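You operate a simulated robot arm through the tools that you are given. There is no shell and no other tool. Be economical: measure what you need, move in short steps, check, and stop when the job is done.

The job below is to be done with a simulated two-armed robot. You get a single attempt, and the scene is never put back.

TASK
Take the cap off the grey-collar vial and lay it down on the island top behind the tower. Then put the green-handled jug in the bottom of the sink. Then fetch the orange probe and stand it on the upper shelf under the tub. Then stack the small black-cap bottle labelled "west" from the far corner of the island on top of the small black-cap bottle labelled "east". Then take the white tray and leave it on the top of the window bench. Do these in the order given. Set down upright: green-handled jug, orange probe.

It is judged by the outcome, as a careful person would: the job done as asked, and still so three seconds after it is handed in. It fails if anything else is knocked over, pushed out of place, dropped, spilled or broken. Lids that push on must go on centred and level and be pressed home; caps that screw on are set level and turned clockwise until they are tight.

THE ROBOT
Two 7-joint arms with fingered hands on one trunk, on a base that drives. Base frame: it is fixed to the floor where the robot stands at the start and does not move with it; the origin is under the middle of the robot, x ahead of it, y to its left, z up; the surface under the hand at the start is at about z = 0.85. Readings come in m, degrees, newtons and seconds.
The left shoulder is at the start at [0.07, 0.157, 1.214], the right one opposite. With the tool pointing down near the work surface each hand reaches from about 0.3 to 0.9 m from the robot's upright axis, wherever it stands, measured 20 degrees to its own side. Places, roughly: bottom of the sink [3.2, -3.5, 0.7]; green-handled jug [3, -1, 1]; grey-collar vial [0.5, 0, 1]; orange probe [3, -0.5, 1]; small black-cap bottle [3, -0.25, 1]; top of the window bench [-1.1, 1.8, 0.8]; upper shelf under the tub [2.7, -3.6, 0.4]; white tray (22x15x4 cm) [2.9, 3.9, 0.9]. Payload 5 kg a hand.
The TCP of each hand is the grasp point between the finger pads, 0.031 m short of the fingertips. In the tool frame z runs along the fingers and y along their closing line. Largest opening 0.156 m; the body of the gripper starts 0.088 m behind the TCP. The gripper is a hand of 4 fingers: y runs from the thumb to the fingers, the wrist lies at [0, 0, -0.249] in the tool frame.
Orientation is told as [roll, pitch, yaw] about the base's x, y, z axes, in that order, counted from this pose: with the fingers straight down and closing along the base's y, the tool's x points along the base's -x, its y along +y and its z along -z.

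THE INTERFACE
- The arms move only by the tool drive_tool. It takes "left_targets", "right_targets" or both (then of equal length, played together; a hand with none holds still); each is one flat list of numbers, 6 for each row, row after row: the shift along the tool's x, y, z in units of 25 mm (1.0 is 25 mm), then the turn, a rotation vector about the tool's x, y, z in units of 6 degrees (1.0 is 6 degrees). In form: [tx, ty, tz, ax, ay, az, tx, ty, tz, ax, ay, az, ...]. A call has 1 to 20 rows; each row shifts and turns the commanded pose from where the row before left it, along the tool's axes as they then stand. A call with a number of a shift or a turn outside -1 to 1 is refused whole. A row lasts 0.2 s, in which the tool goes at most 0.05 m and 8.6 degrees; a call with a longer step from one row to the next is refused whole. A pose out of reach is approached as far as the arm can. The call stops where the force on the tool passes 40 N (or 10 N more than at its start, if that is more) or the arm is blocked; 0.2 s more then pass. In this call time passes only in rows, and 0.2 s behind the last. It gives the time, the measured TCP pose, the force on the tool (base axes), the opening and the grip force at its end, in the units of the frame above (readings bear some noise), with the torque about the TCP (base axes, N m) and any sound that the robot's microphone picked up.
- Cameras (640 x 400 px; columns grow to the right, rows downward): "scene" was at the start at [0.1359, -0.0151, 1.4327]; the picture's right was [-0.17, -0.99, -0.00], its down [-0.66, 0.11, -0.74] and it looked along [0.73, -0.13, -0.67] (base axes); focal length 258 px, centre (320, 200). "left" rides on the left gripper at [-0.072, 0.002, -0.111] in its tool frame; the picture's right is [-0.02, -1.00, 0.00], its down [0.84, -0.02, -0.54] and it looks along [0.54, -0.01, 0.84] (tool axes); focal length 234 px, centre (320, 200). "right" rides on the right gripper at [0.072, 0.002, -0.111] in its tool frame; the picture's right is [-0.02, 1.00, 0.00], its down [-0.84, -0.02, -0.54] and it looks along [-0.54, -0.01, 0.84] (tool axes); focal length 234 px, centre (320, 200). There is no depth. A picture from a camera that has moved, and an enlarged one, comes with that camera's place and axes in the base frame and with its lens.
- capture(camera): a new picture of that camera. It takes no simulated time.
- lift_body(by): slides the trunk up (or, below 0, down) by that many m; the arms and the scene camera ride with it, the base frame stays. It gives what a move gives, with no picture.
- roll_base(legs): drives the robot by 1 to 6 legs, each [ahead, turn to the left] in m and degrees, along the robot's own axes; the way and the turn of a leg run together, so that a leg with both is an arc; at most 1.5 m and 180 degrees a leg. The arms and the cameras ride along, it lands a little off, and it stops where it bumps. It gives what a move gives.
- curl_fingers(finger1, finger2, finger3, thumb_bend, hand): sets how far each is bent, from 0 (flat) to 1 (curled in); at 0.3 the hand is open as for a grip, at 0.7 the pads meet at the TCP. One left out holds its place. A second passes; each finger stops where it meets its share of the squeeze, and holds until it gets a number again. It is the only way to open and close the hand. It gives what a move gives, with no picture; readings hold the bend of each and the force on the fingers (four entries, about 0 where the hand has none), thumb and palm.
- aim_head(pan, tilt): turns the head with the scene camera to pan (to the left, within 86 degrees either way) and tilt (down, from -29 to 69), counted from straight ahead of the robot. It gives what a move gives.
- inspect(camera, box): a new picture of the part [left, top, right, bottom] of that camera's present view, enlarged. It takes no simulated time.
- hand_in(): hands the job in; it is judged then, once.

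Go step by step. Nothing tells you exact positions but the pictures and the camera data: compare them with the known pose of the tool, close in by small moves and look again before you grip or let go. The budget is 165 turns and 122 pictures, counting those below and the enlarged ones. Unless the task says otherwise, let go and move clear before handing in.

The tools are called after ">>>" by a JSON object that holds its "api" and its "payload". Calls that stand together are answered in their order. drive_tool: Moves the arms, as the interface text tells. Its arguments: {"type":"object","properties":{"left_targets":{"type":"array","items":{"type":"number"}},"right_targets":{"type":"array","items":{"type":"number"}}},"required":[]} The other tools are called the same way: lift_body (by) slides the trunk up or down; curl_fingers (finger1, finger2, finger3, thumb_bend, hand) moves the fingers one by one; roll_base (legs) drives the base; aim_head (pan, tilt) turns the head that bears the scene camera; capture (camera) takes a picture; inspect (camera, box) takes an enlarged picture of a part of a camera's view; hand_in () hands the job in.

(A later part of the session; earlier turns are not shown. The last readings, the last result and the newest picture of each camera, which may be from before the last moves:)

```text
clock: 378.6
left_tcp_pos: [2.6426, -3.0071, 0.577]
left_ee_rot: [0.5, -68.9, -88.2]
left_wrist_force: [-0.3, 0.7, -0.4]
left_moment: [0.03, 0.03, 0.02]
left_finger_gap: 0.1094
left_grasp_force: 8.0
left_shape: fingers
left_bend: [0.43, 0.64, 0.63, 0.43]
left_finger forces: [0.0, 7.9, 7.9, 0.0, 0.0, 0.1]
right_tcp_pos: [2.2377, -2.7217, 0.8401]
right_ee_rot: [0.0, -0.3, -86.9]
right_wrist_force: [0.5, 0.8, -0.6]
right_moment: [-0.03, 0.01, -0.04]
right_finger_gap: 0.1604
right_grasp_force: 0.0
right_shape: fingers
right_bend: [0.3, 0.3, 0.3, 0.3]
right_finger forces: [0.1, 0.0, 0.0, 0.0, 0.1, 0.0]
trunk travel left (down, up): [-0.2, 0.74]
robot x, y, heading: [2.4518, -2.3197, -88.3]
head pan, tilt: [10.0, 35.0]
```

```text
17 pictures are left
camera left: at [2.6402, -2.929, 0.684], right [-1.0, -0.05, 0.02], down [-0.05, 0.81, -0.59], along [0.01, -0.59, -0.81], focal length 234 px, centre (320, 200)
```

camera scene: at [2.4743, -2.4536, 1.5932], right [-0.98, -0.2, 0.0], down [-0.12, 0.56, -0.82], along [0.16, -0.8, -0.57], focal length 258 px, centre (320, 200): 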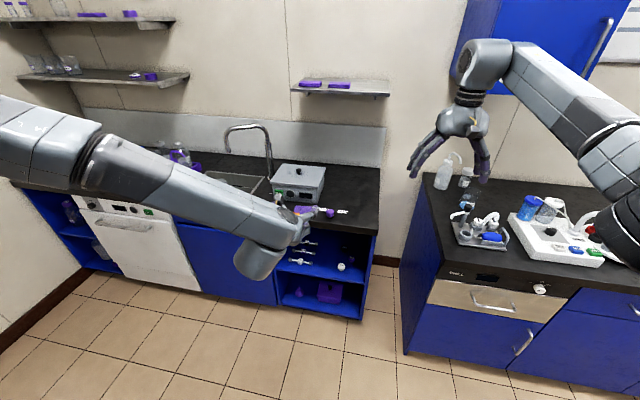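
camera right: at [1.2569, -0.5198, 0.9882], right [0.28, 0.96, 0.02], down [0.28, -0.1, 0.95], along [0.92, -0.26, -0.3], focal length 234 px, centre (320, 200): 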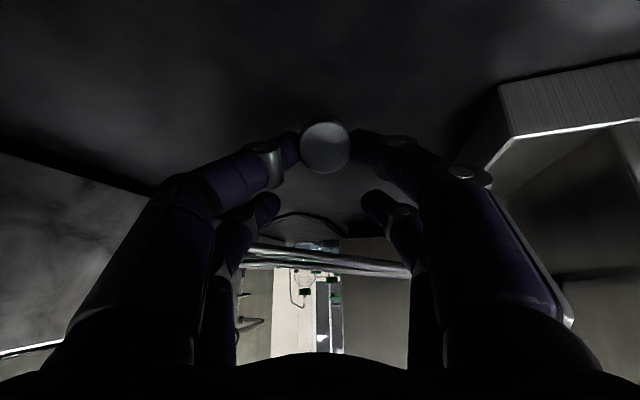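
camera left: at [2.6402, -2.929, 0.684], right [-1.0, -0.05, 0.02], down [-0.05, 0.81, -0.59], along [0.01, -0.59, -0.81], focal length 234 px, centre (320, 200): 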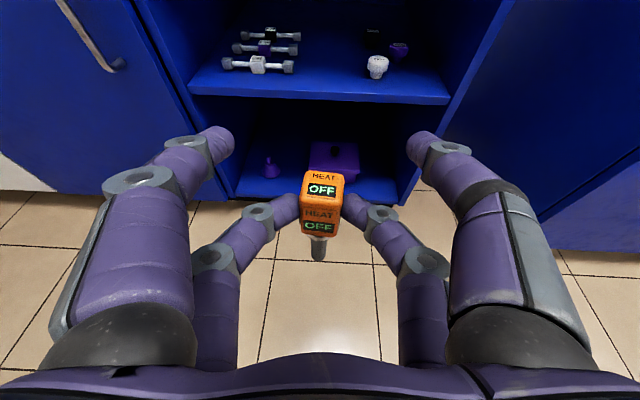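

Shelf front edge at about y -3.35, z≈0.444; free place between clamps and the white piece around x 2.64. I raise a little and drive in slowly.

>>> {"api": "lift_body", "payload": {"by": 0.06}}

>>> {"api": "drive_tool", "payload": {"right_targets": [0.5, 1, 0, 0, 0, 0, 0.5, 1, 0, 0, 0, 0, 0.5, 1, 0, 0, 0, 0, 0.5, 1, 0, 0, 0, 0]}}

>>> {"api": "roll_base", "payload": {"legs": [[0.42, 0]]}}

>>> {"api": "capture", "payload": {"camera": "left"}}

```text
clock: 379.6
left_tcp_pos: [2.6417, -3.0072, 0.6372]
left_ee_rot: [0.5, -68.9, -88.3]
left_wrist_force: [0.4, -0.1, -1.0]
left_moment: [0.02, -0.03, 0.0]
left_finger_gap: 0.1093
left_grasp_force: 7.6
left_shape: fingers
left_bend: [0.43, 0.64, 0.63, 0.43]
left_finger forces: [0.0, 7.9, 7.9, 0.0, 0.0, 0.0]
right_tcp_pos: [2.2379, -2.7231, 0.9001]
right_ee_rot: [0.0, -0.3, -87.0]
right_wrist_force: [-0.1, 0.4, 0.9]
right_moment: [-0.03, 0.0, -0.02]
right_finger_gap: 0.1605
right_grasp_force: 0.0
right_shape: fingers
right_bend: [0.3, 0.3, 0.3, 0.3]
right_finger forces: [0.1, 0.0, 0.0, 0.0, 0.0, 0.0]
trunk travel left (down, up): [-0.26, 0.68]
robot x, y, heading: [2.4502, -2.3184, -88.4]
head pan, tilt: [10.0, 35.0]
```

```text
clock: 380.6
left_tcp_pos: [2.6428, -3.0075, 0.6379]
left_ee_rot: [0.4, -68.9, -88.1]
left_wrist_force: [-0.3, 0.5, -0.7]
left_moment: [0.02, -0.02, -0.02]
left_finger_gap: 0.1092
left_grasp_force: 7.6
left_shape: fingers
left_bend: [0.43, 0.64, 0.63, 0.43]
left_finger forces: [0.1, 7.8, 7.9, 0.1, 0.1, 0.0]
right_tcp_pos: [2.3353, -2.6677, 0.898]
right_ee_rot: [0.0, -0.3, -87.0]
right_wrist_force: [0.4, -0.4, 0.6]
right_moment: [0.03, -0.01, -0.02]
right_finger_gap: 0.1603
right_grasp_force: 0.0
right_shape: fingers
right_bend: [0.3, 0.3, 0.3, 0.3]
right_finger forces: [0.0, 0.0, 0.0, 0.1, 0.0, 0.1]
trunk travel left (down, up): [-0.26, 0.68]
robot x, y, heading: [2.4493, -2.3168, -88.4]
head pan, tilt: [10.0, 35.0]
```

```text
clock: 383.1
left_tcp_pos: [2.6573, -3.4297, 0.6358]
left_ee_rot: [0.6, -68.9, -88.0]
left_wrist_force: [-0.6, -0.9, -1.2]
left_moment: [-0.01, 0.0, 0.02]
left_finger_gap: 0.1094
left_grasp_force: 7.9
left_shape: fingers
left_bend: [0.43, 0.64, 0.63, 0.43]
left_finger forces: [0.1, 7.9, 7.9, 0.0, 0.1, 0.0]
right_tcp_pos: [2.3479, -3.0927, 0.8976]
right_ee_rot: [0.0, -0.3, -86.6]
right_wrist_force: [0.0, -0.9, -0.1]
right_moment: [0.0, -0.02, -0.01]
right_finger_gap: 0.1602
right_grasp_force: 0.0
right_shape: fingers
right_bend: [0.3, 0.3, 0.3, 0.3]
right_finger forces: [0.0, 0.0, 0.1, 0.1, 0.1, 0.0]
trunk travel left (down, up): [-0.26, 0.68]
robot x, y, heading: [2.4661, -2.7422, -88.5]
head pan, tilt: [10.0, 35.0]
```

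```text
16 pictures are left
camera left: at [2.6546, -3.3519, 0.7438], right [-1.0, -0.05, 0.02], down [-0.05, 0.81, -0.59], along [0.01, -0.59, -0.81], focal length 234 px, centre (320, 200)
```

left: 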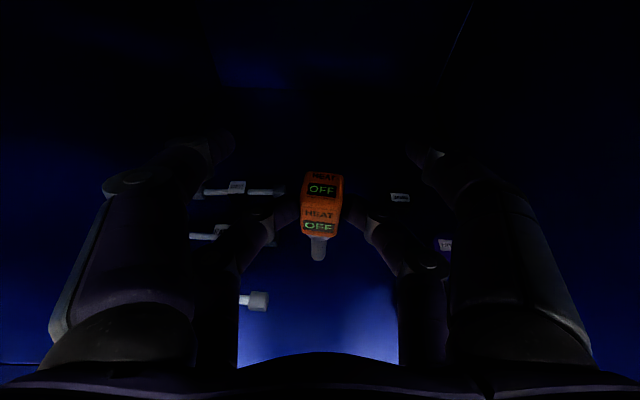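

Inside the bay above the free spot. Lowering gently.

>>> {"api": "drive_tool", "payload": {"left_targets": [0.467, 0, 0.179, 0, 0, 0, 0.467, 0, 0.179, 0, 0, 0, 0.467, 0, 0.179, 0, 0, 0, 0.28, 0, 0.107, 0, 0, 0, 0.28, 0, 0.107, 0, 0, 0]}}

>>> {"api": "drive_tool", "payload": {"left_targets": [0.15, 0, 0.057, 0, 0, 0, 0.15, 0, 0.057, 0, 0, 0]}}

```text
clock: 384.4
left_tcp_pos: [2.6469, -3.4321, 0.5929]
left_ee_rot: [0.8, -68.6, -88.0]
left_wrist_force: [-0.3, 0.5, -0.5]
left_moment: [0.02, 0.0, 0.01]
left_finger_gap: 0.1097
left_grasp_force: 7.8
left_shape: fingers
left_bend: [0.43, 0.64, 0.63, 0.43]
left_finger forces: [0.0, 7.9, 7.9, 0.0, 0.0, 0.0]
left hand out of reach, approached as far as the arm can: row 3, 4, 5
right_tcp_pos: [2.3476, -3.0924, 0.8979]
right_ee_rot: [-0.1, -0.4, -86.6]
right_wrist_force: [-0.3, 0.4, -0.4]
right_moment: [0.04, 0.01, 0.0]
right_finger_gap: 0.1603
right_grasp_force: 0.1
right_shape: fingers
right_bend: [0.3, 0.3, 0.3, 0.3]
right_finger forces: [0.1, 0.1, 0.0, 0.1, 0.0, 0.1]
trunk travel left (down, up): [-0.26, 0.68]
robot x, y, heading: [2.4636, -2.7418, -88.4]
head pan, tilt: [10.0, 35.0]
```

```text
clock: 384.9
left_tcp_pos: [2.6436, -3.4337, 0.5868]
left_ee_rot: [0.8, -68.6, -88.1]
left_wrist_force: [0.1, 0.2, -0.5]
left_moment: [0.01, -0.01, -0.01]
left_finger_gap: 0.1094
left_grasp_force: 7.4
left_shape: fingers
left_bend: [0.43, 0.64, 0.63, 0.43]
left_finger forces: [0.0, 8.0, 7.9, 0.0, 0.0, 0.0]
left hand out of reach, approached as far as the arm can: row 2
right_tcp_pos: [2.3489, -3.0917, 0.898]
right_ee_rot: [0.0, -0.4, -86.6]
right_wrist_force: [0.0, 0.2, 0.6]
right_moment: [0.02, 0.01, 0.03]
right_finger_gap: 0.1604
right_grasp_force: 0.1
right_shape: fingers
right_bend: [0.3, 0.3, 0.3, 0.3]
right_finger forces: [0.0, 0.1, 0.0, 0.0, 0.0, 0.0]
trunk travel left (down, up): [-0.26, 0.68]
robot x, y, heading: [2.462, -2.742, -88.2]
head pan, tilt: [10.0, 35.0]
```

The arm is at its limit, so I use the trunk for the last centimetres, watching the force.

>>> {"api": "lift_body", "payload": {"by": -0.015}}

>>> {"api": "inspect", "payload": {"camera": "left", "box": [220, 150, 420, 350]}}

```text
clock: 385.6
left_tcp_pos: [2.643, -3.4332, 0.572]
left_ee_rot: [0.9, -68.5, -88.0]
left_wrist_force: [-0.9, 0.6, -0.8]
left_moment: [0.0, 0.01, 0.04]
left_finger_gap: 0.1094
left_grasp_force: 8.2
left_shape: fingers
left_bend: [0.43, 0.64, 0.63, 0.43]
left_finger forces: [0.1, 7.9, 7.8, 0.0, 0.0, 0.0]
right_tcp_pos: [2.3485, -3.0905, 0.8836]
right_ee_rot: [0.0, -0.4, -86.7]
right_wrist_force: [0.0, -0.8, -1.2]
right_moment: [-0.02, -0.03, -0.02]
right_finger_gap: 0.1602
right_grasp_force: 0.0
right_shape: fingers
right_bend: [0.3, 0.3, 0.3, 0.3]
right_finger forces: [0.1, 0.0, 0.0, 0.0, 0.0, 0.0]
trunk travel left (down, up): [-0.245, 0.695]
robot x, y, heading: [2.4659, -2.7377, -88.0]
head pan, tilt: [10.0, 35.0]
```

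```text
2.00 times, centred on (320, 250) of left
camera zoom: at [2.6402, -3.3555, 0.6802], right [-1.0, -0.06, 0.02], down [-0.06, 0.81, -0.58], along [0.02, -0.58, -0.81], focal length 468 px, centre (320, 100)
```

zoom: 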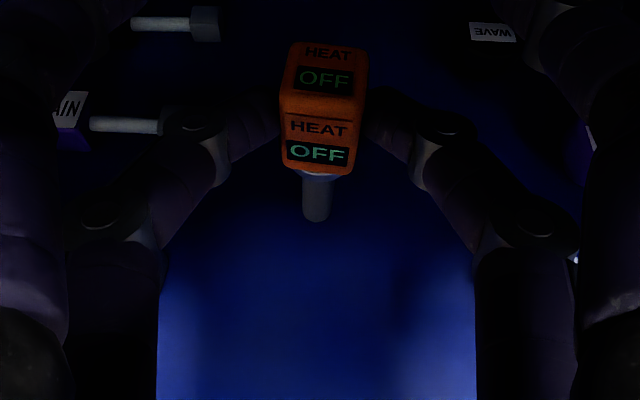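

>>> {"api": "lift_body", "payload": {"by": -0.01}}

```text
clock: 386.2
left_tcp_pos: [2.6436, -3.4345, 0.5656]
left_ee_rot: [0.8, -69.0, -88.1]
left_wrist_force: [0.1, -0.1, 11.7]
left_moment: [-0.15, 0.0, 0.03]
left_finger_gap: 0.1093
left_grasp_force: 9.1
left_shape: fingers
left_bend: [0.43, 0.64, 0.63, 0.43]
left_finger forces: [0.1, 9.5, 9.1, 0.0, 0.1, 0.1]
right_tcp_pos: [2.3471, -3.0905, 0.8742]
right_ee_rot: [0.0, -0.4, -86.7]
right_wrist_force: [0.0, 0.4, 0.4]
right_moment: [-0.02, -0.01, -0.01]
right_finger_gap: 0.1603
right_grasp_force: 0.1
right_shape: fingers
right_bend: [0.3, 0.3, 0.3, 0.3]
right_finger forces: [0.0, 0.0, 0.0, 0.0, 0.1, 0.1]
trunk travel left (down, up): [-0.235, 0.705]
robot x, y, heading: [2.4638, -2.7379, -88.4]
head pan, tilt: [10.0, 35.0]
```

Contact (12 N). I ease up 3 mm, release, and check.

>>> {"api": "lift_body", "payload": {"by": 0.003}}

>>> {"api": "curl_fingers", "payload": {"hand": "left", "finger2": 0.5, "finger3": 0.5}}

>>> {"api": "inspect", "payload": {"camera": "left", "box": [220, 150, 420, 350]}}

```text
clock: 386.7
left_tcp_pos: [2.6432, -3.4323, 0.5659]
left_ee_rot: [0.9, -68.5, -88.2]
left_wrist_force: [-0.1, 0.3, 7.8]
left_moment: [-0.11, 0.0, 0.02]
left_finger_gap: 0.1095
left_grasp_force: 8.9
left_shape: fingers
left_bend: [0.43, 0.64, 0.63, 0.43]
left_finger forces: [0.0, 9.1, 8.9, 0.1, 0.0, 0.0]
right_tcp_pos: [2.3482, -3.0904, 0.8775]
right_ee_rot: [0.0, -0.4, -86.8]
right_wrist_force: [0.4, -0.5, -0.9]
right_moment: [0.04, -0.05, 0.01]
right_finger_gap: 0.1604
right_grasp_force: 0.0
right_shape: fingers
right_bend: [0.3, 0.3, 0.3, 0.3]
right_finger forces: [0.1, 0.1, 0.0, 0.1, 0.0, 0.1]
trunk travel left (down, up): [-0.238, 0.702]
robot x, y, heading: [2.4641, -2.7398, -88.3]
head pan, tilt: [10.0, 35.0]
```

```text
clock: 387.7
left_tcp_pos: [2.6412, -3.4327, 0.5662]
left_ee_rot: [1.0, -68.6, -88.0]
left_wrist_force: [0.2, -0.4, -0.9]
left_moment: [-0.01, -0.01, 0.0]
left_finger_gap: 0.1093
left_grasp_force: 0.1
left_shape: fingers
left_bend: [0.43, 0.5, 0.5, 0.43]
left_finger forces: [0.1, 0.1, 0.0, 0.0, 0.0, 0.0]
right_tcp_pos: [2.3479, -3.091, 0.8769]
right_ee_rot: [0.0, -0.4, -86.8]
right_wrist_force: [-1.2, 0.9, 0.6]
right_moment: [-0.02, -0.04, 0.01]
right_finger_gap: 0.1604
right_grasp_force: 0.1
right_shape: fingers
right_bend: [0.3, 0.3, 0.3, 0.3]
right_finger forces: [0.0, 0.1, 0.0, 0.0, 0.0, 0.1]
trunk travel left (down, up): [-0.238, 0.702]
robot x, y, heading: [2.4644, -2.7419, -88.2]
head pan, tilt: [10.0, 35.0]
```

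```text
2.00 times, centred on (320, 250) of left
camera zoom: at [2.6402, -3.3557, 0.673], right [-1.0, -0.06, 0.02], down [-0.06, 0.81, -0.58], along [0.02, -0.58, -0.81], focal length 468 px, centre (320, 100)
```

zoom: 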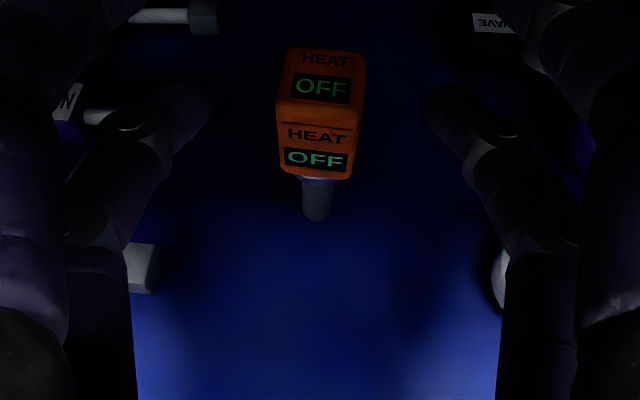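

The probe stands on the shelf by itself. I back straight out, raise the trunk, and drive towards the north aisle for the bottles.

>>> {"api": "lift_body", "payload": {"by": 0.015}}

>>> {"api": "roll_base", "payload": {"legs": [[-0.45, 0]]}}

>>> {"api": "capture", "payload": {"camera": "left"}}

>>> {"api": "lift_body", "payload": {"by": 0.4}}

>>> {"api": "roll_base", "payload": {"legs": [[0, 103], [1.2, 0], [0, 60]]}}

```text
clock: 388.3
left_tcp_pos: [2.643, -3.4326, 0.5806]
left_ee_rot: [0.9, -68.6, -88.1]
left_wrist_force: [0.5, -0.1, -0.1]
left_moment: [0.03, 0.01, 0.0]
left_finger_gap: 0.1093
left_grasp_force: 0.2
left_shape: fingers
left_bend: [0.43, 0.5, 0.5, 0.43]
left_finger forces: [0.0, 0.0, 0.1, 0.0, 0.0, 0.1]
right_tcp_pos: [2.3483, -3.092, 0.8925]
right_ee_rot: [0.0, -0.4, -86.7]
right_wrist_force: [0.6, -0.2, -0.1]
right_moment: [0.0, 0.03, -0.01]
right_finger_gap: 0.1605
right_grasp_force: 0.2
right_shape: fingers
right_bend: [0.3, 0.3, 0.3, 0.3]
right_finger forces: [0.0, 0.0, 0.0, 0.0, 0.0, 0.0]
trunk travel left (down, up): [-0.253, 0.687]
robot x, y, heading: [2.467, -2.7396, -88.0]
head pan, tilt: [10.0, 35.0]
```

```text
clock: 391.0
left_tcp_pos: [2.6272, -2.9848, 0.5809]
left_ee_rot: [0.9, -68.6, -88.4]
left_wrist_force: [0.5, -0.3, -0.4]
left_moment: [0.02, 0.01, 0.0]
left_finger_gap: 0.1095
left_grasp_force: 0.2
left_shape: fingers
left_bend: [0.43, 0.5, 0.5, 0.43]
left_finger forces: [0.1, 0.1, 0.1, 0.1, 0.0, 0.1]
right_tcp_pos: [2.3341, -2.6414, 0.8914]
right_ee_rot: [0.0, -0.3, -87.0]
right_wrist_force: [-1.1, 0.7, 1.6]
right_moment: [-0.03, 0.04, 0.01]
right_finger_gap: 0.1605
right_grasp_force: 0.0
right_shape: fingers
right_bend: [0.3, 0.3, 0.3, 0.3]
right_finger forces: [0.0, 0.0, 0.0, 0.0, 0.0, 0.1]
trunk travel left (down, up): [-0.253, 0.687]
robot x, y, heading: [2.4553, -2.2918, -88.7]
head pan, tilt: [10.0, 35.0]
```

```text
13 pictures are left
camera left: at [2.6239, -2.9081, 0.6884], right [-1.0, -0.05, 0.02], down [-0.05, 0.81, -0.58], along [0.02, -0.58, -0.81], focal length 234 px, centre (320, 200)
```

left: 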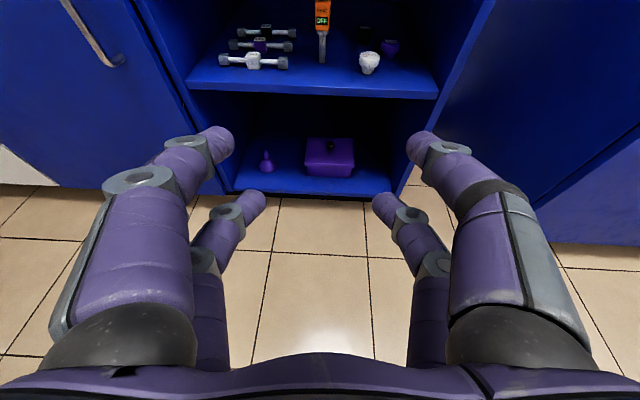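

```text
clock: 394.9
left_tcp_pos: [2.6262, -2.9868, 0.9801]
left_ee_rot: [1.0, -68.5, -88.4]
left_wrist_force: [0.0, -0.1, 0.2]
left_moment: [0.01, 0.01, -0.01]
left_finger_gap: 0.1095
left_grasp_force: 0.1
left_shape: fingers
left_bend: [0.43, 0.5, 0.5, 0.43]
left_finger forces: [0.0, 0.0, 0.0, 0.0, 0.1, 0.0]
right_tcp_pos: [2.3331, -2.6431, 1.2917]
right_ee_rot: [-0.1, -0.3, -87.0]
right_wrist_force: [-0.6, 0.9, 0.1]
right_moment: [-0.01, 0.02, -0.02]
right_finger_gap: 0.1604
right_grasp_force: 0.1
right_shape: fingers
right_bend: [0.3, 0.3, 0.3, 0.3]
right_finger forces: [0.1, 0.0, 0.1, 0.0, 0.0, 0.1]
trunk travel left (down, up): [-0.653, 0.287]
robot x, y, heading: [2.4495, -2.2892, -88.2]
head pan, tilt: [10.0, 35.0]
```

```text
clock: 407.8
left_tcp_pos: [3.6508, -1.2864, 0.981]
left_ee_rot: [0.8, -68.6, 73.2]
left_wrist_force: [-1.1, 0.5, 0.0]
left_moment: [-0.03, -0.01, 0.03]
left_finger_gap: 0.1095
left_grasp_force: 0.0
left_shape: fingers
left_bend: [0.43, 0.5, 0.5, 0.43]
left_finger forces: [0.0, 0.1, 0.1, 0.0, 0.1, 0.0]
right_tcp_pos: [3.8205, -1.7047, 1.2912]
right_ee_rot: [0.0, -0.4, 74.7]
right_wrist_force: [1.6, -0.8, 0.1]
right_moment: [0.0, -0.01, -0.02]
right_finger_gap: 0.1602
right_grasp_force: 0.0
right_shape: fingers
right_bend: [0.3, 0.3, 0.3, 0.3]
right_finger forces: [0.0, 0.0, 0.0, 0.0, 0.0, 0.0]
trunk travel left (down, up): [-0.653, 0.287]
robot x, y, heading: [3.6008, -1.9993, 73.1]
head pan, tilt: [10.0, 35.0]
```

The probe stands well on the shelf, neighbours untouched. I straighten the arms and go up the end aisle again.

>>> {"api": "drive_tool", "payload": {"left_targets": [-0.556, 0, 0.5, 0, 0, 0, -0.556, 0, 0.5, 0, 0, 0, -0.556, 0, 0.5, 0, 0, 0, -0.556, 0, 0.5, 0, 0, 0, -0.556, 0, 0.5, 0, 0, 0, -0.556, 0, 0.5, 0, 0, 0, -0.556, 0, 0.5, 0, 0, 0, -0.556, 0, 0.5, 0, 0, 0, -0.556, 0, 0.5, 0, 0, 0, -0.556, 0, 0.5, 0, 0, 0, -0.556, 0, 0.5, 0, 0, 0, -0.556, 0, 0.5, 0, 0, 0, -0.556, 0, 0.5, 0, 0, 0, -0.556, 0, 0.5, 0, 0, 0, -0.556, 0, 0.5, 0, 0, 0, -0.556, 0, 0.5, 0, 0, 0, -0.556, 0, 0.5, 0, 0, 0, -0.556, 0, 0.5, 0, 0, 0], "right_targets": [-1, 0, 0, 0, 0, 0, -1, 0, 0, 0, 0, 0, -1, 0, 0, 0, 0, 0, -1, 0, 0, 0, 0, 0, -1, 0, 0, 0, 0, 0, -1, 0, 0, 0, 0, 0, -1, 0, 0, 0, 0, 0, -1, 0, 0, 0, 0, 0, -1, 0, 0, 0, 0, 0, -1, 0, 0, 0, 0, 0, -1, 0, 0, 0, 0, 0, -1, 0, 0, 0, 0, 0, -1, 0, 0, 0, 0, 0, -1, 0, 0, 0, 0, 0, -1, 0, 0, 0, 0, 0, -1, 0, 0, 0, 0, 0, -1, 0, 0, 0, 0, 0, -1, 0, 0, 0, 0, 0]}}

>>> {"api": "roll_base", "payload": {"legs": [[0.45, 0], [0, 11], [0.8, 0]]}}

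```text
clock: 411.6
left_tcp_pos: [3.7311, -0.9963, 1.1302]
left_ee_rot: [0.6, -68.6, 73.7]
left_wrist_force: [-0.5, 0.6, -0.5]
left_moment: [0.01, 0.02, 0.0]
left_finger_gap: 0.1093
left_grasp_force: 0.1
left_shape: fingers
left_bend: [0.43, 0.5, 0.5, 0.43]
left_finger forces: [0.0, 0.0, 0.0, 0.1, 0.1, 0.0]
right_tcp_pos: [3.9324, -1.2803, 1.2971]
right_ee_rot: [-0.1, -0.4, 74.9]
right_wrist_force: [-0.9, -0.1, -0.1]
right_moment: [0.0, -0.02, 0.03]
right_finger_gap: 0.1603
right_grasp_force: 0.1
right_shape: fingers
right_bend: [0.3, 0.3, 0.3, 0.3]
right_finger forces: [0.0, 0.0, 0.0, 0.0, 0.1, 0.0]
right hand out of reach, approached as far as the arm can: row 18
trunk travel left (down, up): [-0.653, 0.287]
robot x, y, heading: [3.5995, -2.0021, 73.4]
head pan, tilt: [10.0, 35.0]
```

```text
clock: 414.8
left_tcp_pos: [3.7631, -0.5701, 1.1332]
left_ee_rot: [0.6, -68.6, 79.0]
left_wrist_force: [-0.8, 1.3, -0.1]
left_moment: [-0.02, 0.08, -0.05]
left_finger_gap: 0.1093
left_grasp_force: 0.1
left_shape: fingers
left_bend: [0.43, 0.5, 0.5, 0.43]
left_finger forces: [0.0, 0.1, 0.0, 0.0, 0.0, 0.1]
right_tcp_pos: [3.9979, -0.8321, 1.2956]
right_ee_rot: [-1.0, -0.6, 79.6]
right_wrist_force: [1.1, -0.8, -1.7]
right_moment: [-0.01, 0.04, -0.03]
right_finger_gap: 0.1601
right_grasp_force: 0.2
right_shape: fingers
right_bend: [0.3, 0.3, 0.3, 0.3]
right_finger forces: [0.0, 0.0, 0.0, 0.0, 0.1, 0.0]
trunk travel left (down, up): [-0.653, 0.287]
robot x, y, heading: [3.7258, -1.5806, 78.4]
head pan, tilt: [10.0, 35.0]
stopped in leg 2: the robot was blocked; the commanded pose is now the measured one
```

The left elbow is close to the stand at this point; going forward on the present heading first moves it away.

>>> {"api": "roll_base", "payload": {"legs": [[0.28, 0], [0, 5], [0.5, 0]]}}

```text
clock: 417.3
left_tcp_pos: [3.7659, -0.2884, 1.1331]
left_ee_rot: [0.7, -68.6, 82.1]
left_wrist_force: [0.4, 0.5, 0.6]
left_moment: [0.01, 0.0, 0.02]
left_finger_gap: 0.1093
left_grasp_force: 0.0
left_shape: fingers
left_bend: [0.43, 0.5, 0.5, 0.43]
left_finger forces: [0.0, 0.0, 0.0, 0.0, 0.1, 0.0]
right_tcp_pos: [4.0141, -0.5368, 1.2957]
right_ee_rot: [-0.7, -0.3, 82.7]
right_wrist_force: [-0.5, -0.1, 0.1]
right_moment: [0.02, 0.01, -0.04]
right_finger_gap: 0.16
right_grasp_force: 0.0
right_shape: fingers
right_bend: [0.3, 0.3, 0.3, 0.3]
right_finger forces: [0.0, 0.0, 0.0, 0.1, 0.0, 0.1]
trunk travel left (down, up): [-0.653, 0.287]
robot x, y, heading: [3.7814, -1.2922, 81.9]
head pan, tilt: [10.0, 35.0]
stopped in leg 2: the robot was blocked; the commanded pose is now the measured one
```

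>>> {"api": "roll_base", "payload": {"legs": [[0.5, 0], [0, 12], [0.35, 0]]}}

```text
clock: 420.8
left_tcp_pos: [3.7708, 0.2025, 1.135]
left_ee_rot: [0.5, -68.8, 86.0]
left_wrist_force: [0.2, -0.2, -0.1]
left_moment: [0.03, -0.03, -0.04]
left_finger_gap: 0.1096
left_grasp_force: 0.2
left_shape: fingers
left_bend: [0.43, 0.5, 0.5, 0.43]
left_finger forces: [0.0, 0.0, 0.0, 0.1, 0.0, 0.0]
right_tcp_pos: [4.0369, -0.0261, 1.2946]
right_ee_rot: [-1.0, -0.4, 86.4]
right_wrist_force: [0.6, -0.5, 0.3]
right_moment: [-0.01, 0.04, 0.04]
right_finger_gap: 0.1601
right_grasp_force: 0.0
right_shape: fingers
right_bend: [0.3, 0.3, 0.3, 0.3]
right_finger forces: [0.0, 0.0, 0.0, 0.0, 0.0, 0.0]
trunk travel left (down, up): [-0.653, 0.287]
robot x, y, heading: [3.855, -0.8004, 85.5]
head pan, tilt: [10.0, 35.0]
stopped in leg 2: the robot was blocked; the commanded pose is now the measured one
```

>>> {"api": "roll_base", "payload": {"legs": [[0.38, 0]]}}

>>> {"api": "roll_base", "payload": {"legs": [[0, 20], [0.35, 0]]}}

```text
clock: 423.1
left_tcp_pos: [3.7943, 0.5785, 1.1342]
left_ee_rot: [0.5, -68.7, 86.4]
left_wrist_force: [-0.5, -0.1, -1.2]
left_moment: [0.02, -0.02, 0.01]
left_finger_gap: 0.1092
left_grasp_force: 0.1
left_shape: fingers
left_bend: [0.43, 0.5, 0.5, 0.43]
left_finger forces: [0.1, 0.0, 0.0, 0.1, 0.1, 0.0]
right_tcp_pos: [4.0615, 0.3499, 1.294]
right_ee_rot: [-0.9, -0.2, 86.7]
right_wrist_force: [0.2, 0.7, 0.2]
right_moment: [-0.02, 0.01, 0.01]
right_finger_gap: 0.1602
right_grasp_force: 0.1
right_shape: fingers
right_bend: [0.3, 0.3, 0.3, 0.3]
right_finger forces: [0.1, 0.0, 0.1, 0.0, 0.0, 0.1]
trunk travel left (down, up): [-0.653, 0.287]
robot x, y, heading: [3.8825, -0.4319, 85.6]
head pan, tilt: [10.0, 35.0]
```

```text
clock: 424.1
left_tcp_pos: [3.7122, 0.5648, 1.1339]
left_ee_rot: [0.5, -68.7, 91.1]
left_wrist_force: [-0.3, -0.4, 0.3]
left_moment: [-0.03, -0.01, 0.01]
left_finger_gap: 0.1091
left_grasp_force: 0.0
left_shape: fingers
left_bend: [0.43, 0.5, 0.5, 0.43]
left_finger forces: [0.1, 0.0, 0.1, 0.0, 0.1, 0.0]
right_tcp_pos: [3.9957, 0.3613, 1.2922]
right_ee_rot: [-0.9, -0.2, 91.6]
right_wrist_force: [0.3, -0.3, 1.0]
right_moment: [0.09, -0.01, 0.01]
right_finger_gap: 0.1605
right_grasp_force: 0.0
right_shape: fingers
right_bend: [0.3, 0.3, 0.3, 0.3]
right_finger forces: [0.0, 0.1, 0.1, 0.0, 0.0, 0.0]
trunk travel left (down, up): [-0.653, 0.287]
robot x, y, heading: [3.8845, -0.4262, 90.2]
head pan, tilt: [10.0, 35.0]
stopped in leg 1: the robot was blocked; the commanded pose is now the measured one
```

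>>> {"api": "drive_tool", "payload": {"right_targets": [0.5, 0.5, -0.5, 0, 0, 0, 0.5, 0.5, -0.5, 0, 0, 0, 0.5, 0.5, -0.5, 0, 0, 0, 0.5, 0.5, -0.5, 0, 0, 0], "left_targets": [0, 0.5, 0, 0, 0, 0, 0, 0.5, 0, 0, 0, 0, 0, 0.5, 0, 0, 0, 0, 0, 0.5, 0, 0, 0, 0]}}

>>> {"api": "roll_base", "payload": {"legs": [[0, 20]]}}

>>> {"api": "aim_head", "payload": {"pan": -70, "tilt": 40}}

>>> {"api": "capture", "payload": {"camera": "scene"}}

```text
clock: 425.1
left_tcp_pos: [3.6619, 0.5652, 1.1341]
left_ee_rot: [0.6, -68.8, 90.9]
left_wrist_force: [0.6, -0.1, 0.4]
left_moment: [-0.01, 0.02, 0.03]
left_finger_gap: 0.1092
left_grasp_force: 0.0
left_shape: fingers
left_bend: [0.43, 0.5, 0.5, 0.43]
left_finger forces: [0.0, 0.0, 0.0, 0.0, 0.0, 0.1]
right_tcp_pos: [3.9543, 0.3174, 1.3419]
right_ee_rot: [-1.0, -0.2, 91.4]
right_wrist_force: [0.8, -0.7, 0.3]
right_moment: [0.02, 0.02, -0.01]
right_finger_gap: 0.1602
right_grasp_force: 0.0
right_shape: fingers
right_bend: [0.3, 0.3, 0.3, 0.3]
right_finger forces: [0.1, 0.0, 0.0, 0.0, 0.0, 0.0]
right hand out of reach, approached as far as the arm can: row 1
trunk travel left (down, up): [-0.653, 0.287]
robot x, y, heading: [3.883, -0.4274, 90.7]
head pan, tilt: [10.0, 35.0]
```

```text
clock: 426.6
left_tcp_pos: [3.3268, 0.4249, 1.1339]
left_ee_rot: [0.6, -68.8, 111.7]
left_wrist_force: [-0.4, 0.1, -0.3]
left_moment: [0.01, -0.01, -0.01]
left_finger_gap: 0.1092
left_grasp_force: 0.0
left_shape: fingers
left_bend: [0.43, 0.5, 0.5, 0.43]
left_finger forces: [0.0, 0.0, 0.0, 0.1, 0.0, 0.1]
right_tcp_pos: [3.6873, 0.2941, 1.3411]
right_ee_rot: [-0.9, -0.1, 111.9]
right_wrist_force: [-0.2, 0.1, 0.2]
right_moment: [0.0, 0.0, 0.02]
right_finger_gap: 0.1602
right_grasp_force: 0.0
right_shape: fingers
right_bend: [0.3, 0.3, 0.3, 0.3]
right_finger forces: [0.0, 0.0, 0.1, 0.0, 0.1, 0.0]
trunk travel left (down, up): [-0.653, 0.287]
robot x, y, heading: [3.8826, -0.4308, 110.8]
head pan, tilt: [10.0, 35.0]
```

```text
clock: 428.1
left_tcp_pos: [3.3274, 0.4228, 1.1338]
left_ee_rot: [0.5, -68.8, 111.6]
left_wrist_force: [-0.1, -1.0, -0.2]
left_moment: [-0.01, 0.0, -0.01]
left_finger_gap: 0.1092
left_grasp_force: 0.1
left_shape: fingers
left_bend: [0.43, 0.5, 0.5, 0.43]
left_finger forces: [0.0, 0.1, 0.0, 0.0, 0.0, 0.0]
right_tcp_pos: [3.6855, 0.2933, 1.3406]
right_ee_rot: [-1.0, -0.2, 112.0]
right_wrist_force: [0.5, 0.1, 0.2]
right_moment: [-0.03, -0.02, -0.03]
right_finger_gap: 0.1601
right_grasp_force: 0.1
right_shape: fingers
right_bend: [0.3, 0.3, 0.3, 0.3]
right_finger forces: [0.0, 0.0, 0.1, 0.0, 0.1, 0.1]
trunk travel left (down, up): [-0.653, 0.287]
robot x, y, heading: [3.8852, -0.4287, 111.0]
head pan, tilt: [-70.0, 40.0]
```

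```text
12 pictures are left
camera scene: at [3.9335, -0.3267, 1.4887], right [0.66, -0.75, 0.0], down [-0.48, -0.42, -0.77], along [0.58, 0.5, -0.64], focal length 258 px, centre (320, 200)
```

scene: 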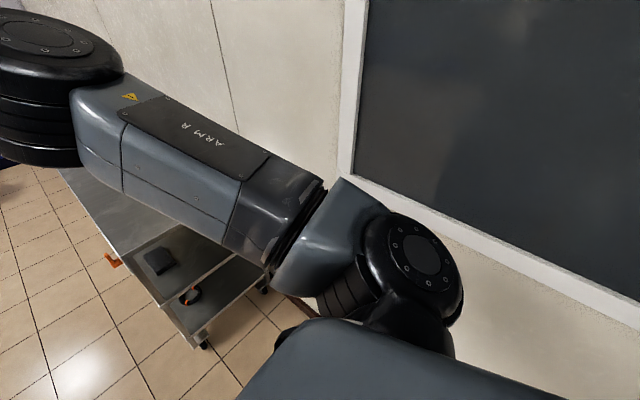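

I'm turned the right way now; I drive through the gap between cart and island corner.

>>> {"api": "roll_base", "payload": {"legs": [[0, 1], [1.1, 0]]}}

```text
clock: 434.1
left_tcp_pos: [2.8866, 1.4304, 1.1336]
left_ee_rot: [0.4, -68.8, 113.0]
left_wrist_force: [0.2, 0.6, -0.1]
left_moment: [0.01, 0.02, -0.02]
left_finger_gap: 0.1093
left_grasp_force: 0.1
left_shape: fingers
left_bend: [0.43, 0.5, 0.5, 0.43]
left_finger forces: [0.1, 0.1, 0.0, 0.0, 0.0, 0.0]
right_tcp_pos: [3.2487, 1.3098, 1.3409]
right_ee_rot: [-0.9, -0.2, 113.3]
right_wrist_force: [0.3, -0.7, 0.9]
right_moment: [-0.03, -0.01, 0.01]
right_finger_gap: 0.1602
right_grasp_force: 0.0
right_shape: fingers
right_bend: [0.3, 0.3, 0.3, 0.3]
right_finger forces: [0.0, 0.0, 0.0, 0.0, 0.0, 0.0]
trunk travel left (down, up): [-0.653, 0.287]
robot x, y, heading: [3.4667, 0.5929, 112.4]
head pan, tilt: [-70.0, 40.0]
```

>>> {"api": "roll_base", "payload": {"legs": [[0, 68], [0.74, 0]]}}

>>> {"api": "drive_tool", "payload": {"left_targets": [0.39, 0, -1, 0, 0, 0, 0.39, 0, -1, 0, 0, 0, 0.39, 0, -1, 0, 0, 0, 0.39, 0, -1, 0, 0, 0, 0.39, 0, -1, 0, 0, 0, 0.39, 0, -1, 0, 0, 0, 0.39, 0, -1, 0, 0, 0, 0.39, 0, -1, 0, 0, 0, 0.39, 0, -1, 0, 0, 0, 0.39, 0, -1, 0, 0, 0, 0.39, 0, -1, 0, 0, 0], "right_targets": [0.8, -0.7, 0, 0, 0, 0, 0.8, -0.7, 0, 0, 0, 0, 0.8, -0.7, 0, 0, 0, 0, 0.8, -0.7, 0, 0, 0, 0, 0.8, -0.7, 0, 0, 0, 0, 0.8, -0.7, 0, 0, 0, 0, 0.8, -0.7, 0, 0, 0, 0, 0.8, -0.7, 0, 0, 0, 0, 0.8, -0.7, 0, 0, 0, 0, 0.8, -0.7, 0, 0, 0, 0, 0.8, -0.7, 0, 0, 0, 0]}}

>>> {"api": "roll_base", "payload": {"legs": [[0, 90]]}}

>>> {"api": "capture", "payload": {"camera": "left"}}

```text
clock: 441.1
left_tcp_pos: [1.7249, 0.3732, 1.1334]
left_ee_rot: [0.4, -68.8, -179.2]
left_wrist_force: [-0.1, -0.7, -0.1]
left_moment: [-0.01, 0.01, 0.0]
left_finger_gap: 0.1092
left_grasp_force: 0.1
left_shape: fingers
left_bend: [0.43, 0.5, 0.5, 0.43]
left_finger forces: [0.0, 0.1, 0.0, 0.0, 0.0, 0.1]
right_tcp_pos: [1.9745, 0.6614, 1.3415]
right_ee_rot: [-1.0, -0.3, -178.9]
right_wrist_force: [-0.2, 0.0, -0.2]
right_moment: [0.04, 0.0, 0.03]
right_finger_gap: 0.1602
right_grasp_force: 0.0
right_shape: fingers
right_bend: [0.3, 0.3, 0.3, 0.3]
right_finger forces: [0.1, 0.0, 0.0, 0.0, 0.0, 0.0]
trunk travel left (down, up): [-0.653, 0.287]
robot x, y, heading: [2.7168, 0.5874, -179.8]
head pan, tilt: [-70.0, 40.0]
```

```text
clock: 443.5
left_tcp_pos: [2.02, 0.3793, 1.1362]
left_ee_rot: [0.5, -68.9, -179.3]
left_wrist_force: [0.7, -0.4, -0.2]
left_moment: [0.0, -0.03, -0.01]
left_finger_gap: 0.1096
left_grasp_force: 0.0
left_shape: fingers
left_bend: [0.43, 0.5, 0.5, 0.43]
left_finger forces: [0.0, 0.0, 0.0, 0.1, 0.0, 0.0]
right_tcp_pos: [2.1923, 0.8592, 1.3452]
right_ee_rot: [-0.9, -0.3, -179.0]
right_wrist_force: [0.2, 0.0, 0.1]
right_moment: [-0.03, 0.04, -0.01]
right_finger_gap: 0.1602
right_grasp_force: 0.1
right_shape: fingers
right_bend: [0.3, 0.3, 0.3, 0.3]
right_finger forces: [0.0, 0.0, 0.0, 0.1, 0.1, 0.0]
trunk travel left (down, up): [-0.653, 0.287]
robot x, y, heading: [2.7184, 0.5904, -179.9]
head pan, tilt: [-70.0, 40.0]
```

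```text
clock: 447.7
left_tcp_pos: [2.9185, -0.1147, 1.1342]
left_ee_rot: [0.4, -68.7, -90.4]
left_wrist_force: [-0.6, -0.2, 0.4]
left_moment: [0.02, -0.03, -0.01]
left_finger_gap: 0.109
left_grasp_force: 0.0
left_shape: fingers
left_bend: [0.43, 0.5, 0.5, 0.43]
left_finger forces: [0.0, 0.0, 0.1, 0.1, 0.0, 0.1]
right_tcp_pos: [2.4398, 0.0647, 1.3429]
right_ee_rot: [-0.9, -0.2, -89.9]
right_wrist_force: [-0.1, 0.4, 0.8]
right_moment: [0.0, 0.0, 0.0]
right_finger_gap: 0.1602
right_grasp_force: 0.0
right_shape: fingers
right_bend: [0.3, 0.3, 0.3, 0.3]
right_finger forces: [0.0, 0.1, 0.0, 0.1, 0.1, 0.0]
trunk travel left (down, up): [-0.653, 0.287]
robot x, y, heading: [2.7189, 0.592, -90.8]
head pan, tilt: [-70.0, 40.0]
```

```text
11 pictures are left
camera left: at [2.9191, -0.0374, 1.2414], right [-1.0, -0.01, 0.02], down [-0.02, 0.81, -0.58], along [-0.01, -0.58, -0.81], focal length 234 px, centre (320, 200)
```

left: 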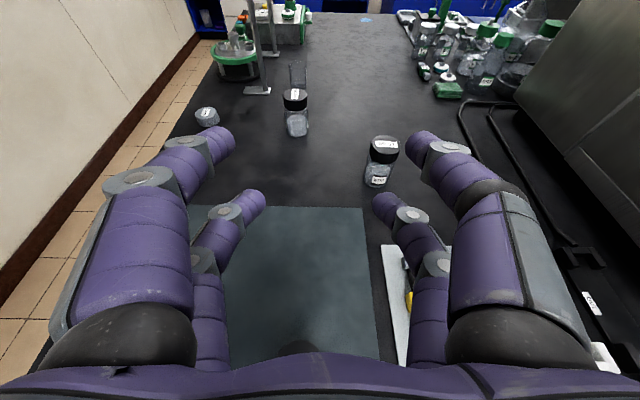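

West bottle at (2.793, -0.37). I open the fingers to suit, align the left hand behind it, lower the trunk, then look.

>>> {"api": "curl_fingers", "payload": {"hand": "left", "finger1": 0.44, "finger2": 0.44, "finger3": 0.44, "thumb_bend": 0.44}}

>>> {"api": "drive_tool", "payload": {"left_targets": [-0.32, -0.84, 0.84, 0, 0, 0, -0.32, -0.84, 0.84, 0, 0, 0, -0.32, -0.84, 0.84, 0, 0, 0, -0.32, -0.84, 0.84, 0, 0, 0, -0.32, -0.84, 0.84, 0, 0, 0, -0.32, -0.84, 0.84, 0, 0, 0]}}

>>> {"api": "lift_body", "payload": {"by": -0.2}}

>>> {"api": "capture", "payload": {"camera": "left"}}

```text
clock: 448.7
left_tcp_pos: [2.918, -0.1162, 1.1339]
left_ee_rot: [0.3, -68.8, -90.3]
left_wrist_force: [0.2, -0.2, -0.5]
left_moment: [0.0, 0.0, -0.01]
left_finger_gap: 0.1056
left_grasp_force: 0.0
left_shape: fingers
left_bend: [0.44, 0.44, 0.44, 0.44]
left_finger forces: [0.0, 0.0, 0.1, 0.0, 0.1, 0.0]
right_tcp_pos: [2.4404, 0.0641, 1.3426]
right_ee_rot: [-0.9, -0.3, -89.9]
right_wrist_force: [-0.3, 1.6, -0.9]
right_moment: [-0.01, 0.02, -0.01]
right_finger_gap: 0.1602
right_grasp_force: 0.1
right_shape: fingers
right_bend: [0.3, 0.3, 0.3, 0.3]
right_finger forces: [0.1, 0.1, 0.0, 0.0, 0.1, 0.1]
trunk travel left (down, up): [-0.653, 0.287]
robot x, y, heading: [2.7219, 0.5902, -91.1]
head pan, tilt: [-70.0, 40.0]
```

```text
clock: 450.1
left_tcp_pos: [2.7905, -0.2498, 1.135]
left_ee_rot: [0.6, -68.8, -90.5]
left_wrist_force: [0.0, 0.2, -1.0]
left_moment: [-0.02, 0.0, 0.01]
left_finger_gap: 0.1056
left_grasp_force: 0.1
left_shape: fingers
left_bend: [0.44, 0.44, 0.44, 0.44]
left_finger forces: [0.1, 0.1, 0.0, 0.0, 0.0, 0.0]
right_tcp_pos: [2.4386, 0.0631, 1.3431]
right_ee_rot: [-0.9, -0.1, -89.9]
right_wrist_force: [-0.3, -0.1, 0.7]
right_moment: [0.01, 0.0, -0.04]
right_finger_gap: 0.1599
right_grasp_force: 0.1
right_shape: fingers
right_bend: [0.3, 0.3, 0.3, 0.3]
right_finger forces: [0.0, 0.0, 0.0, 0.0, 0.1, 0.0]
trunk travel left (down, up): [-0.653, 0.287]
robot x, y, heading: [2.7214, 0.5864, -90.6]
head pan, tilt: [-70.0, 40.0]
```

```text
clock: 452.3
left_tcp_pos: [2.7913, -0.2491, 0.9369]
left_ee_rot: [0.4, -68.8, -90.2]
left_wrist_force: [-0.3, -0.3, 0.2]
left_moment: [0.02, 0.02, -0.01]
left_finger_gap: 0.1056
left_grasp_force: 0.1
left_shape: fingers
left_bend: [0.44, 0.44, 0.44, 0.44]
left_finger forces: [0.1, 0.0, 0.0, 0.1, 0.0, 0.1]
right_tcp_pos: [2.4396, 0.0645, 1.1426]
right_ee_rot: [-0.9, -0.1, -89.8]
right_wrist_force: [0.5, -0.9, -0.2]
right_moment: [-0.02, -0.03, -0.01]
right_finger_gap: 0.1601
right_grasp_force: 0.1
right_shape: fingers
right_bend: [0.3, 0.3, 0.3, 0.3]
right_finger forces: [0.1, 0.0, 0.0, 0.0, 0.0, 0.0]
trunk travel left (down, up): [-0.453, 0.487]
robot x, y, heading: [2.7203, 0.5909, -90.9]
head pan, tilt: [-70.0, 40.0]
```

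```text
10 pictures are left
camera left: at [2.7924, -0.1717, 1.0423], right [-1.0, -0.01, 0.02], down [-0.02, 0.81, -0.58], along [-0.01, -0.58, -0.81], focal length 234 px, centre (320, 200)
```

left: 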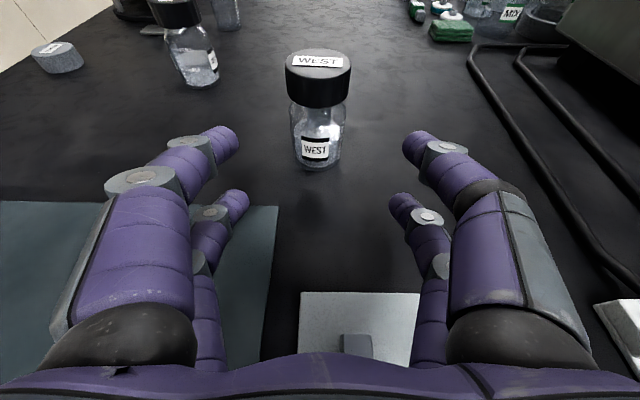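

"WEST" is exactly centred. I advance and close all four fingers.

>>> {"api": "drive_tool", "payload": {"left_targets": [-0.158, 0, 0.83, 0, 0, 0, -0.158, 0, 0.83, 0, 0, 0, -0.158, 0, 0.83, 0, 0, 0, -0.158, 0, 0.83, 0, 0, 0, -0.158, 0, 0.83, 0, 0, 0]}}

>>> {"api": "curl_fingers", "payload": {"hand": "left", "finger1": 0.66, "finger2": 0.66, "finger3": 0.66, "thumb_bend": 0.66}}

>>> {"api": "capture", "payload": {"camera": "left"}}

```text
clock: 453.5
left_tcp_pos: [2.792, -0.3537, 0.916]
left_ee_rot: [0.6, -68.8, -90.4]
left_wrist_force: [0.4, 0.0, 0.1]
left_moment: [-0.03, -0.02, -0.03]
left_finger_gap: 0.1055
left_grasp_force: 0.1
left_shape: fingers
left_bend: [0.44, 0.44, 0.44, 0.44]
left_finger forces: [0.1, 0.1, 0.1, 0.1, 0.1, 0.0]
right_tcp_pos: [2.439, 0.0644, 1.1432]
right_ee_rot: [-0.9, -0.2, -89.8]
right_wrist_force: [0.7, -0.9, 0.2]
right_moment: [0.03, -0.01, 0.02]
right_finger_gap: 0.1599
right_grasp_force: 0.1
right_shape: fingers
right_bend: [0.3, 0.3, 0.3, 0.3]
right_finger forces: [0.0, 0.0, 0.0, 0.0, 0.0, 0.0]
trunk travel left (down, up): [-0.453, 0.487]
robot x, y, heading: [2.7179, 0.589, -90.8]
head pan, tilt: [-70.0, 40.0]
```

```text
clock: 454.5
left_tcp_pos: [2.7919, -0.3544, 0.9159]
left_ee_rot: [0.4, -68.8, -90.2]
left_wrist_force: [1.3, -0.5, -0.6]
left_moment: [0.05, 0.02, 0.01]
left_finger_gap: 0.0471
left_grasp_force: 16.3
left_shape: fingers
left_bend: [0.58, 0.56, 0.57, 0.62]
left_finger forces: [7.9, 8.9, 7.6, 0.0, 9.0, 0.0]
right_tcp_pos: [2.44, 0.0627, 1.1446]
right_ee_rot: [-0.8, -0.3, -89.8]
right_wrist_force: [-0.2, 0.3, 0.3]
right_moment: [0.04, 0.01, 0.0]
right_finger_gap: 0.1602
right_grasp_force: 0.2
right_shape: fingers
right_bend: [0.3, 0.3, 0.3, 0.3]
right_finger forces: [0.0, 0.0, 0.0, 0.0, 0.0, 0.0]
trunk travel left (down, up): [-0.453, 0.487]
robot x, y, heading: [2.7178, 0.5865, -91.1]
head pan, tilt: [-70.0, 40.0]
```

```text
9 pictures are left
camera left: at [2.7926, -0.2752, 1.0235], right [-1.0, -0.01, 0.02], down [-0.02, 0.81, -0.58], along [-0.01, -0.58, -0.81], focal length 234 px, centre (320, 200)
```

left: 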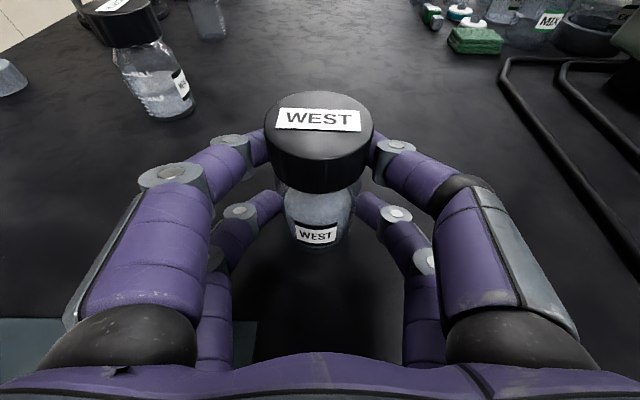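

Firm grip on "WEST". I lift it with the trunk, back the base, and bring it above "EAST", then check alignment with the head camera.

>>> {"api": "lift_body", "payload": {"by": 0.17}}

>>> {"api": "roll_base", "payload": {"legs": [[-0.25, 0]]}}

>>> {"api": "drive_tool", "payload": {"left_targets": [0.2, 0.92, -0.53, 0, 0, 0, 0.2, 0.92, -0.53, 0, 0, 0, 0.2, 0.92, -0.53, 0, 0, 0, 0.2, 0.92, -0.53, 0, 0, 0, 0.2, 0.92, -0.53, 0, 0, 0, 0.2, 0.92, -0.53, 0, 0, 0]}}

>>> {"api": "aim_head", "payload": {"pan": 15, "tilt": 35}}

>>> {"api": "capture", "payload": {"camera": "scene"}}

```text
clock: 456.4
left_tcp_pos: [2.7912, -0.353, 1.0851]
left_ee_rot: [0.4, -68.6, -90.4]
left_wrist_force: [-0.5, 0.1, -1.3]
left_moment: [0.02, 0.0, -0.01]
left_finger_gap: 0.0467
left_grasp_force: 16.3
left_shape: fingers
left_bend: [0.58, 0.56, 0.57, 0.62]
left_finger forces: [7.8, 8.8, 7.2, 0.0, 9.0, 0.0]
right_tcp_pos: [2.4403, 0.0627, 1.3139]
right_ee_rot: [-0.8, -0.2, -89.9]
right_wrist_force: [0.4, -0.3, -0.7]
right_moment: [0.01, 0.04, 0.02]
right_finger_gap: 0.1602
right_grasp_force: 0.1
right_shape: fingers
right_bend: [0.3, 0.3, 0.3, 0.3]
right_finger forces: [0.0, 0.0, 0.0, 0.0, 0.1, 0.0]
trunk travel left (down, up): [-0.623, 0.317]
robot x, y, heading: [2.7154, 0.5908, -90.9]
head pan, tilt: [-70.0, 40.0]
```

```text
clock: 458.2
left_tcp_pos: [2.7952, -0.107, 1.0858]
left_ee_rot: [0.4, -68.6, -90.3]
left_wrist_force: [0.1, -0.5, -2.2]
left_moment: [0.02, 0.0, 0.01]
left_finger_gap: 0.047
left_grasp_force: 16.7
left_shape: fingers
left_bend: [0.58, 0.56, 0.57, 0.62]
left_finger forces: [7.9, 8.7, 7.3, 0.1, 9.0, 0.0]
right_tcp_pos: [2.4431, 0.3098, 1.3126]
right_ee_rot: [-0.9, -0.1, -90.1]
right_wrist_force: [0.1, 0.1, -0.1]
right_moment: [0.0, 0.02, 0.01]
right_finger_gap: 0.1602
right_grasp_force: 0.1
right_shape: fingers
right_bend: [0.3, 0.3, 0.3, 0.3]
right_finger forces: [0.0, 0.0, 0.0, 0.0, 0.1, 0.0]
trunk travel left (down, up): [-0.623, 0.317]
robot x, y, heading: [2.724, 0.8371, -90.9]
head pan, tilt: [-70.0, 40.0]
```

```text
clock: 459.6
left_tcp_pos: [2.9355, -0.0228, 1.0874]
left_ee_rot: [0.3, -68.8, -90.3]
left_wrist_force: [0.0, -0.2, -1.0]
left_moment: [0.04, -0.01, -0.02]
left_finger_gap: 0.0469
left_grasp_force: 16.9
left_shape: fingers
left_bend: [0.58, 0.56, 0.58, 0.62]
left_finger forces: [7.9, 8.7, 7.3, 0.0, 9.0, 0.1]
right_tcp_pos: [2.4444, 0.3132, 1.3145]
right_ee_rot: [-1.1, -0.2, -90.0]
right_wrist_force: [0.4, -0.4, -0.4]
right_moment: [-0.05, 0.05, -0.02]
right_finger_gap: 0.1602
right_grasp_force: 0.1
right_shape: fingers
right_bend: [0.3, 0.3, 0.3, 0.3]
right_finger forces: [0.0, 0.0, 0.1, 0.0, 0.0, 0.0]
trunk travel left (down, up): [-0.623, 0.317]
robot x, y, heading: [2.7222, 0.8389, -91.0]
head pan, tilt: [-70.0, 40.0]
```

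```text
clock: 461.2
left_tcp_pos: [2.9335, -0.0228, 1.0866]
left_ee_rot: [0.4, -68.8, -90.3]
left_wrist_force: [0.3, 0.3, -1.3]
left_moment: [0.01, 0.02, -0.01]
left_finger_gap: 0.047
left_grasp_force: 16.8
left_shape: fingers
left_bend: [0.58, 0.56, 0.58, 0.62]
left_finger forces: [7.9, 8.8, 7.3, 0.0, 9.0, 0.0]
right_tcp_pos: [2.4437, 0.3115, 1.3131]
right_ee_rot: [-0.9, -0.1, -90.0]
right_wrist_force: [-0.3, 0.0, -1.2]
right_moment: [0.0, 0.02, 0.01]
right_finger_gap: 0.1599
right_grasp_force: 0.1
right_shape: fingers
right_bend: [0.3, 0.3, 0.3, 0.3]
right_finger forces: [0.0, 0.1, 0.0, 0.1, 0.1, 0.1]
trunk travel left (down, up): [-0.623, 0.317]
robot x, y, heading: [2.7193, 0.8366, -90.8]
head pan, tilt: [15.0, 35.0]
```

```text
8 pictures are left
camera scene: at [2.7471, 0.6996, 1.4663], right [-0.97, -0.24, 0.0], down [-0.14, 0.56, -0.82], along [0.2, -0.79, -0.57], focal length 258 px, centre (320, 200)
```

scene: 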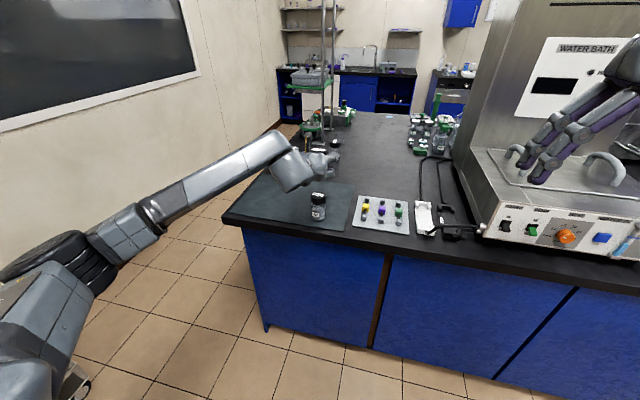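

>>> {"api": "inspect", "payload": {"camera": "scene", "box": [270, 140, 370, 230]}}

```text
4.44 times, centred on (320, 185) of scene
camera zoom: at [2.7471, 0.6996, 1.4663], right [-0.97, -0.24, 0.0], down [-0.14, 0.56, -0.82], along [0.2, -0.79, -0.57], focal length 1148 px, centre (320, 267)
```

zoom: 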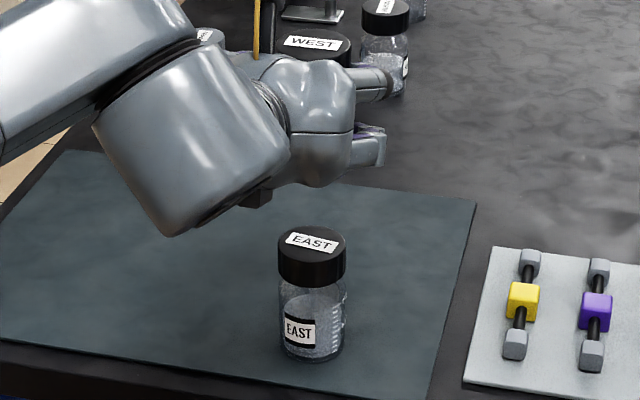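

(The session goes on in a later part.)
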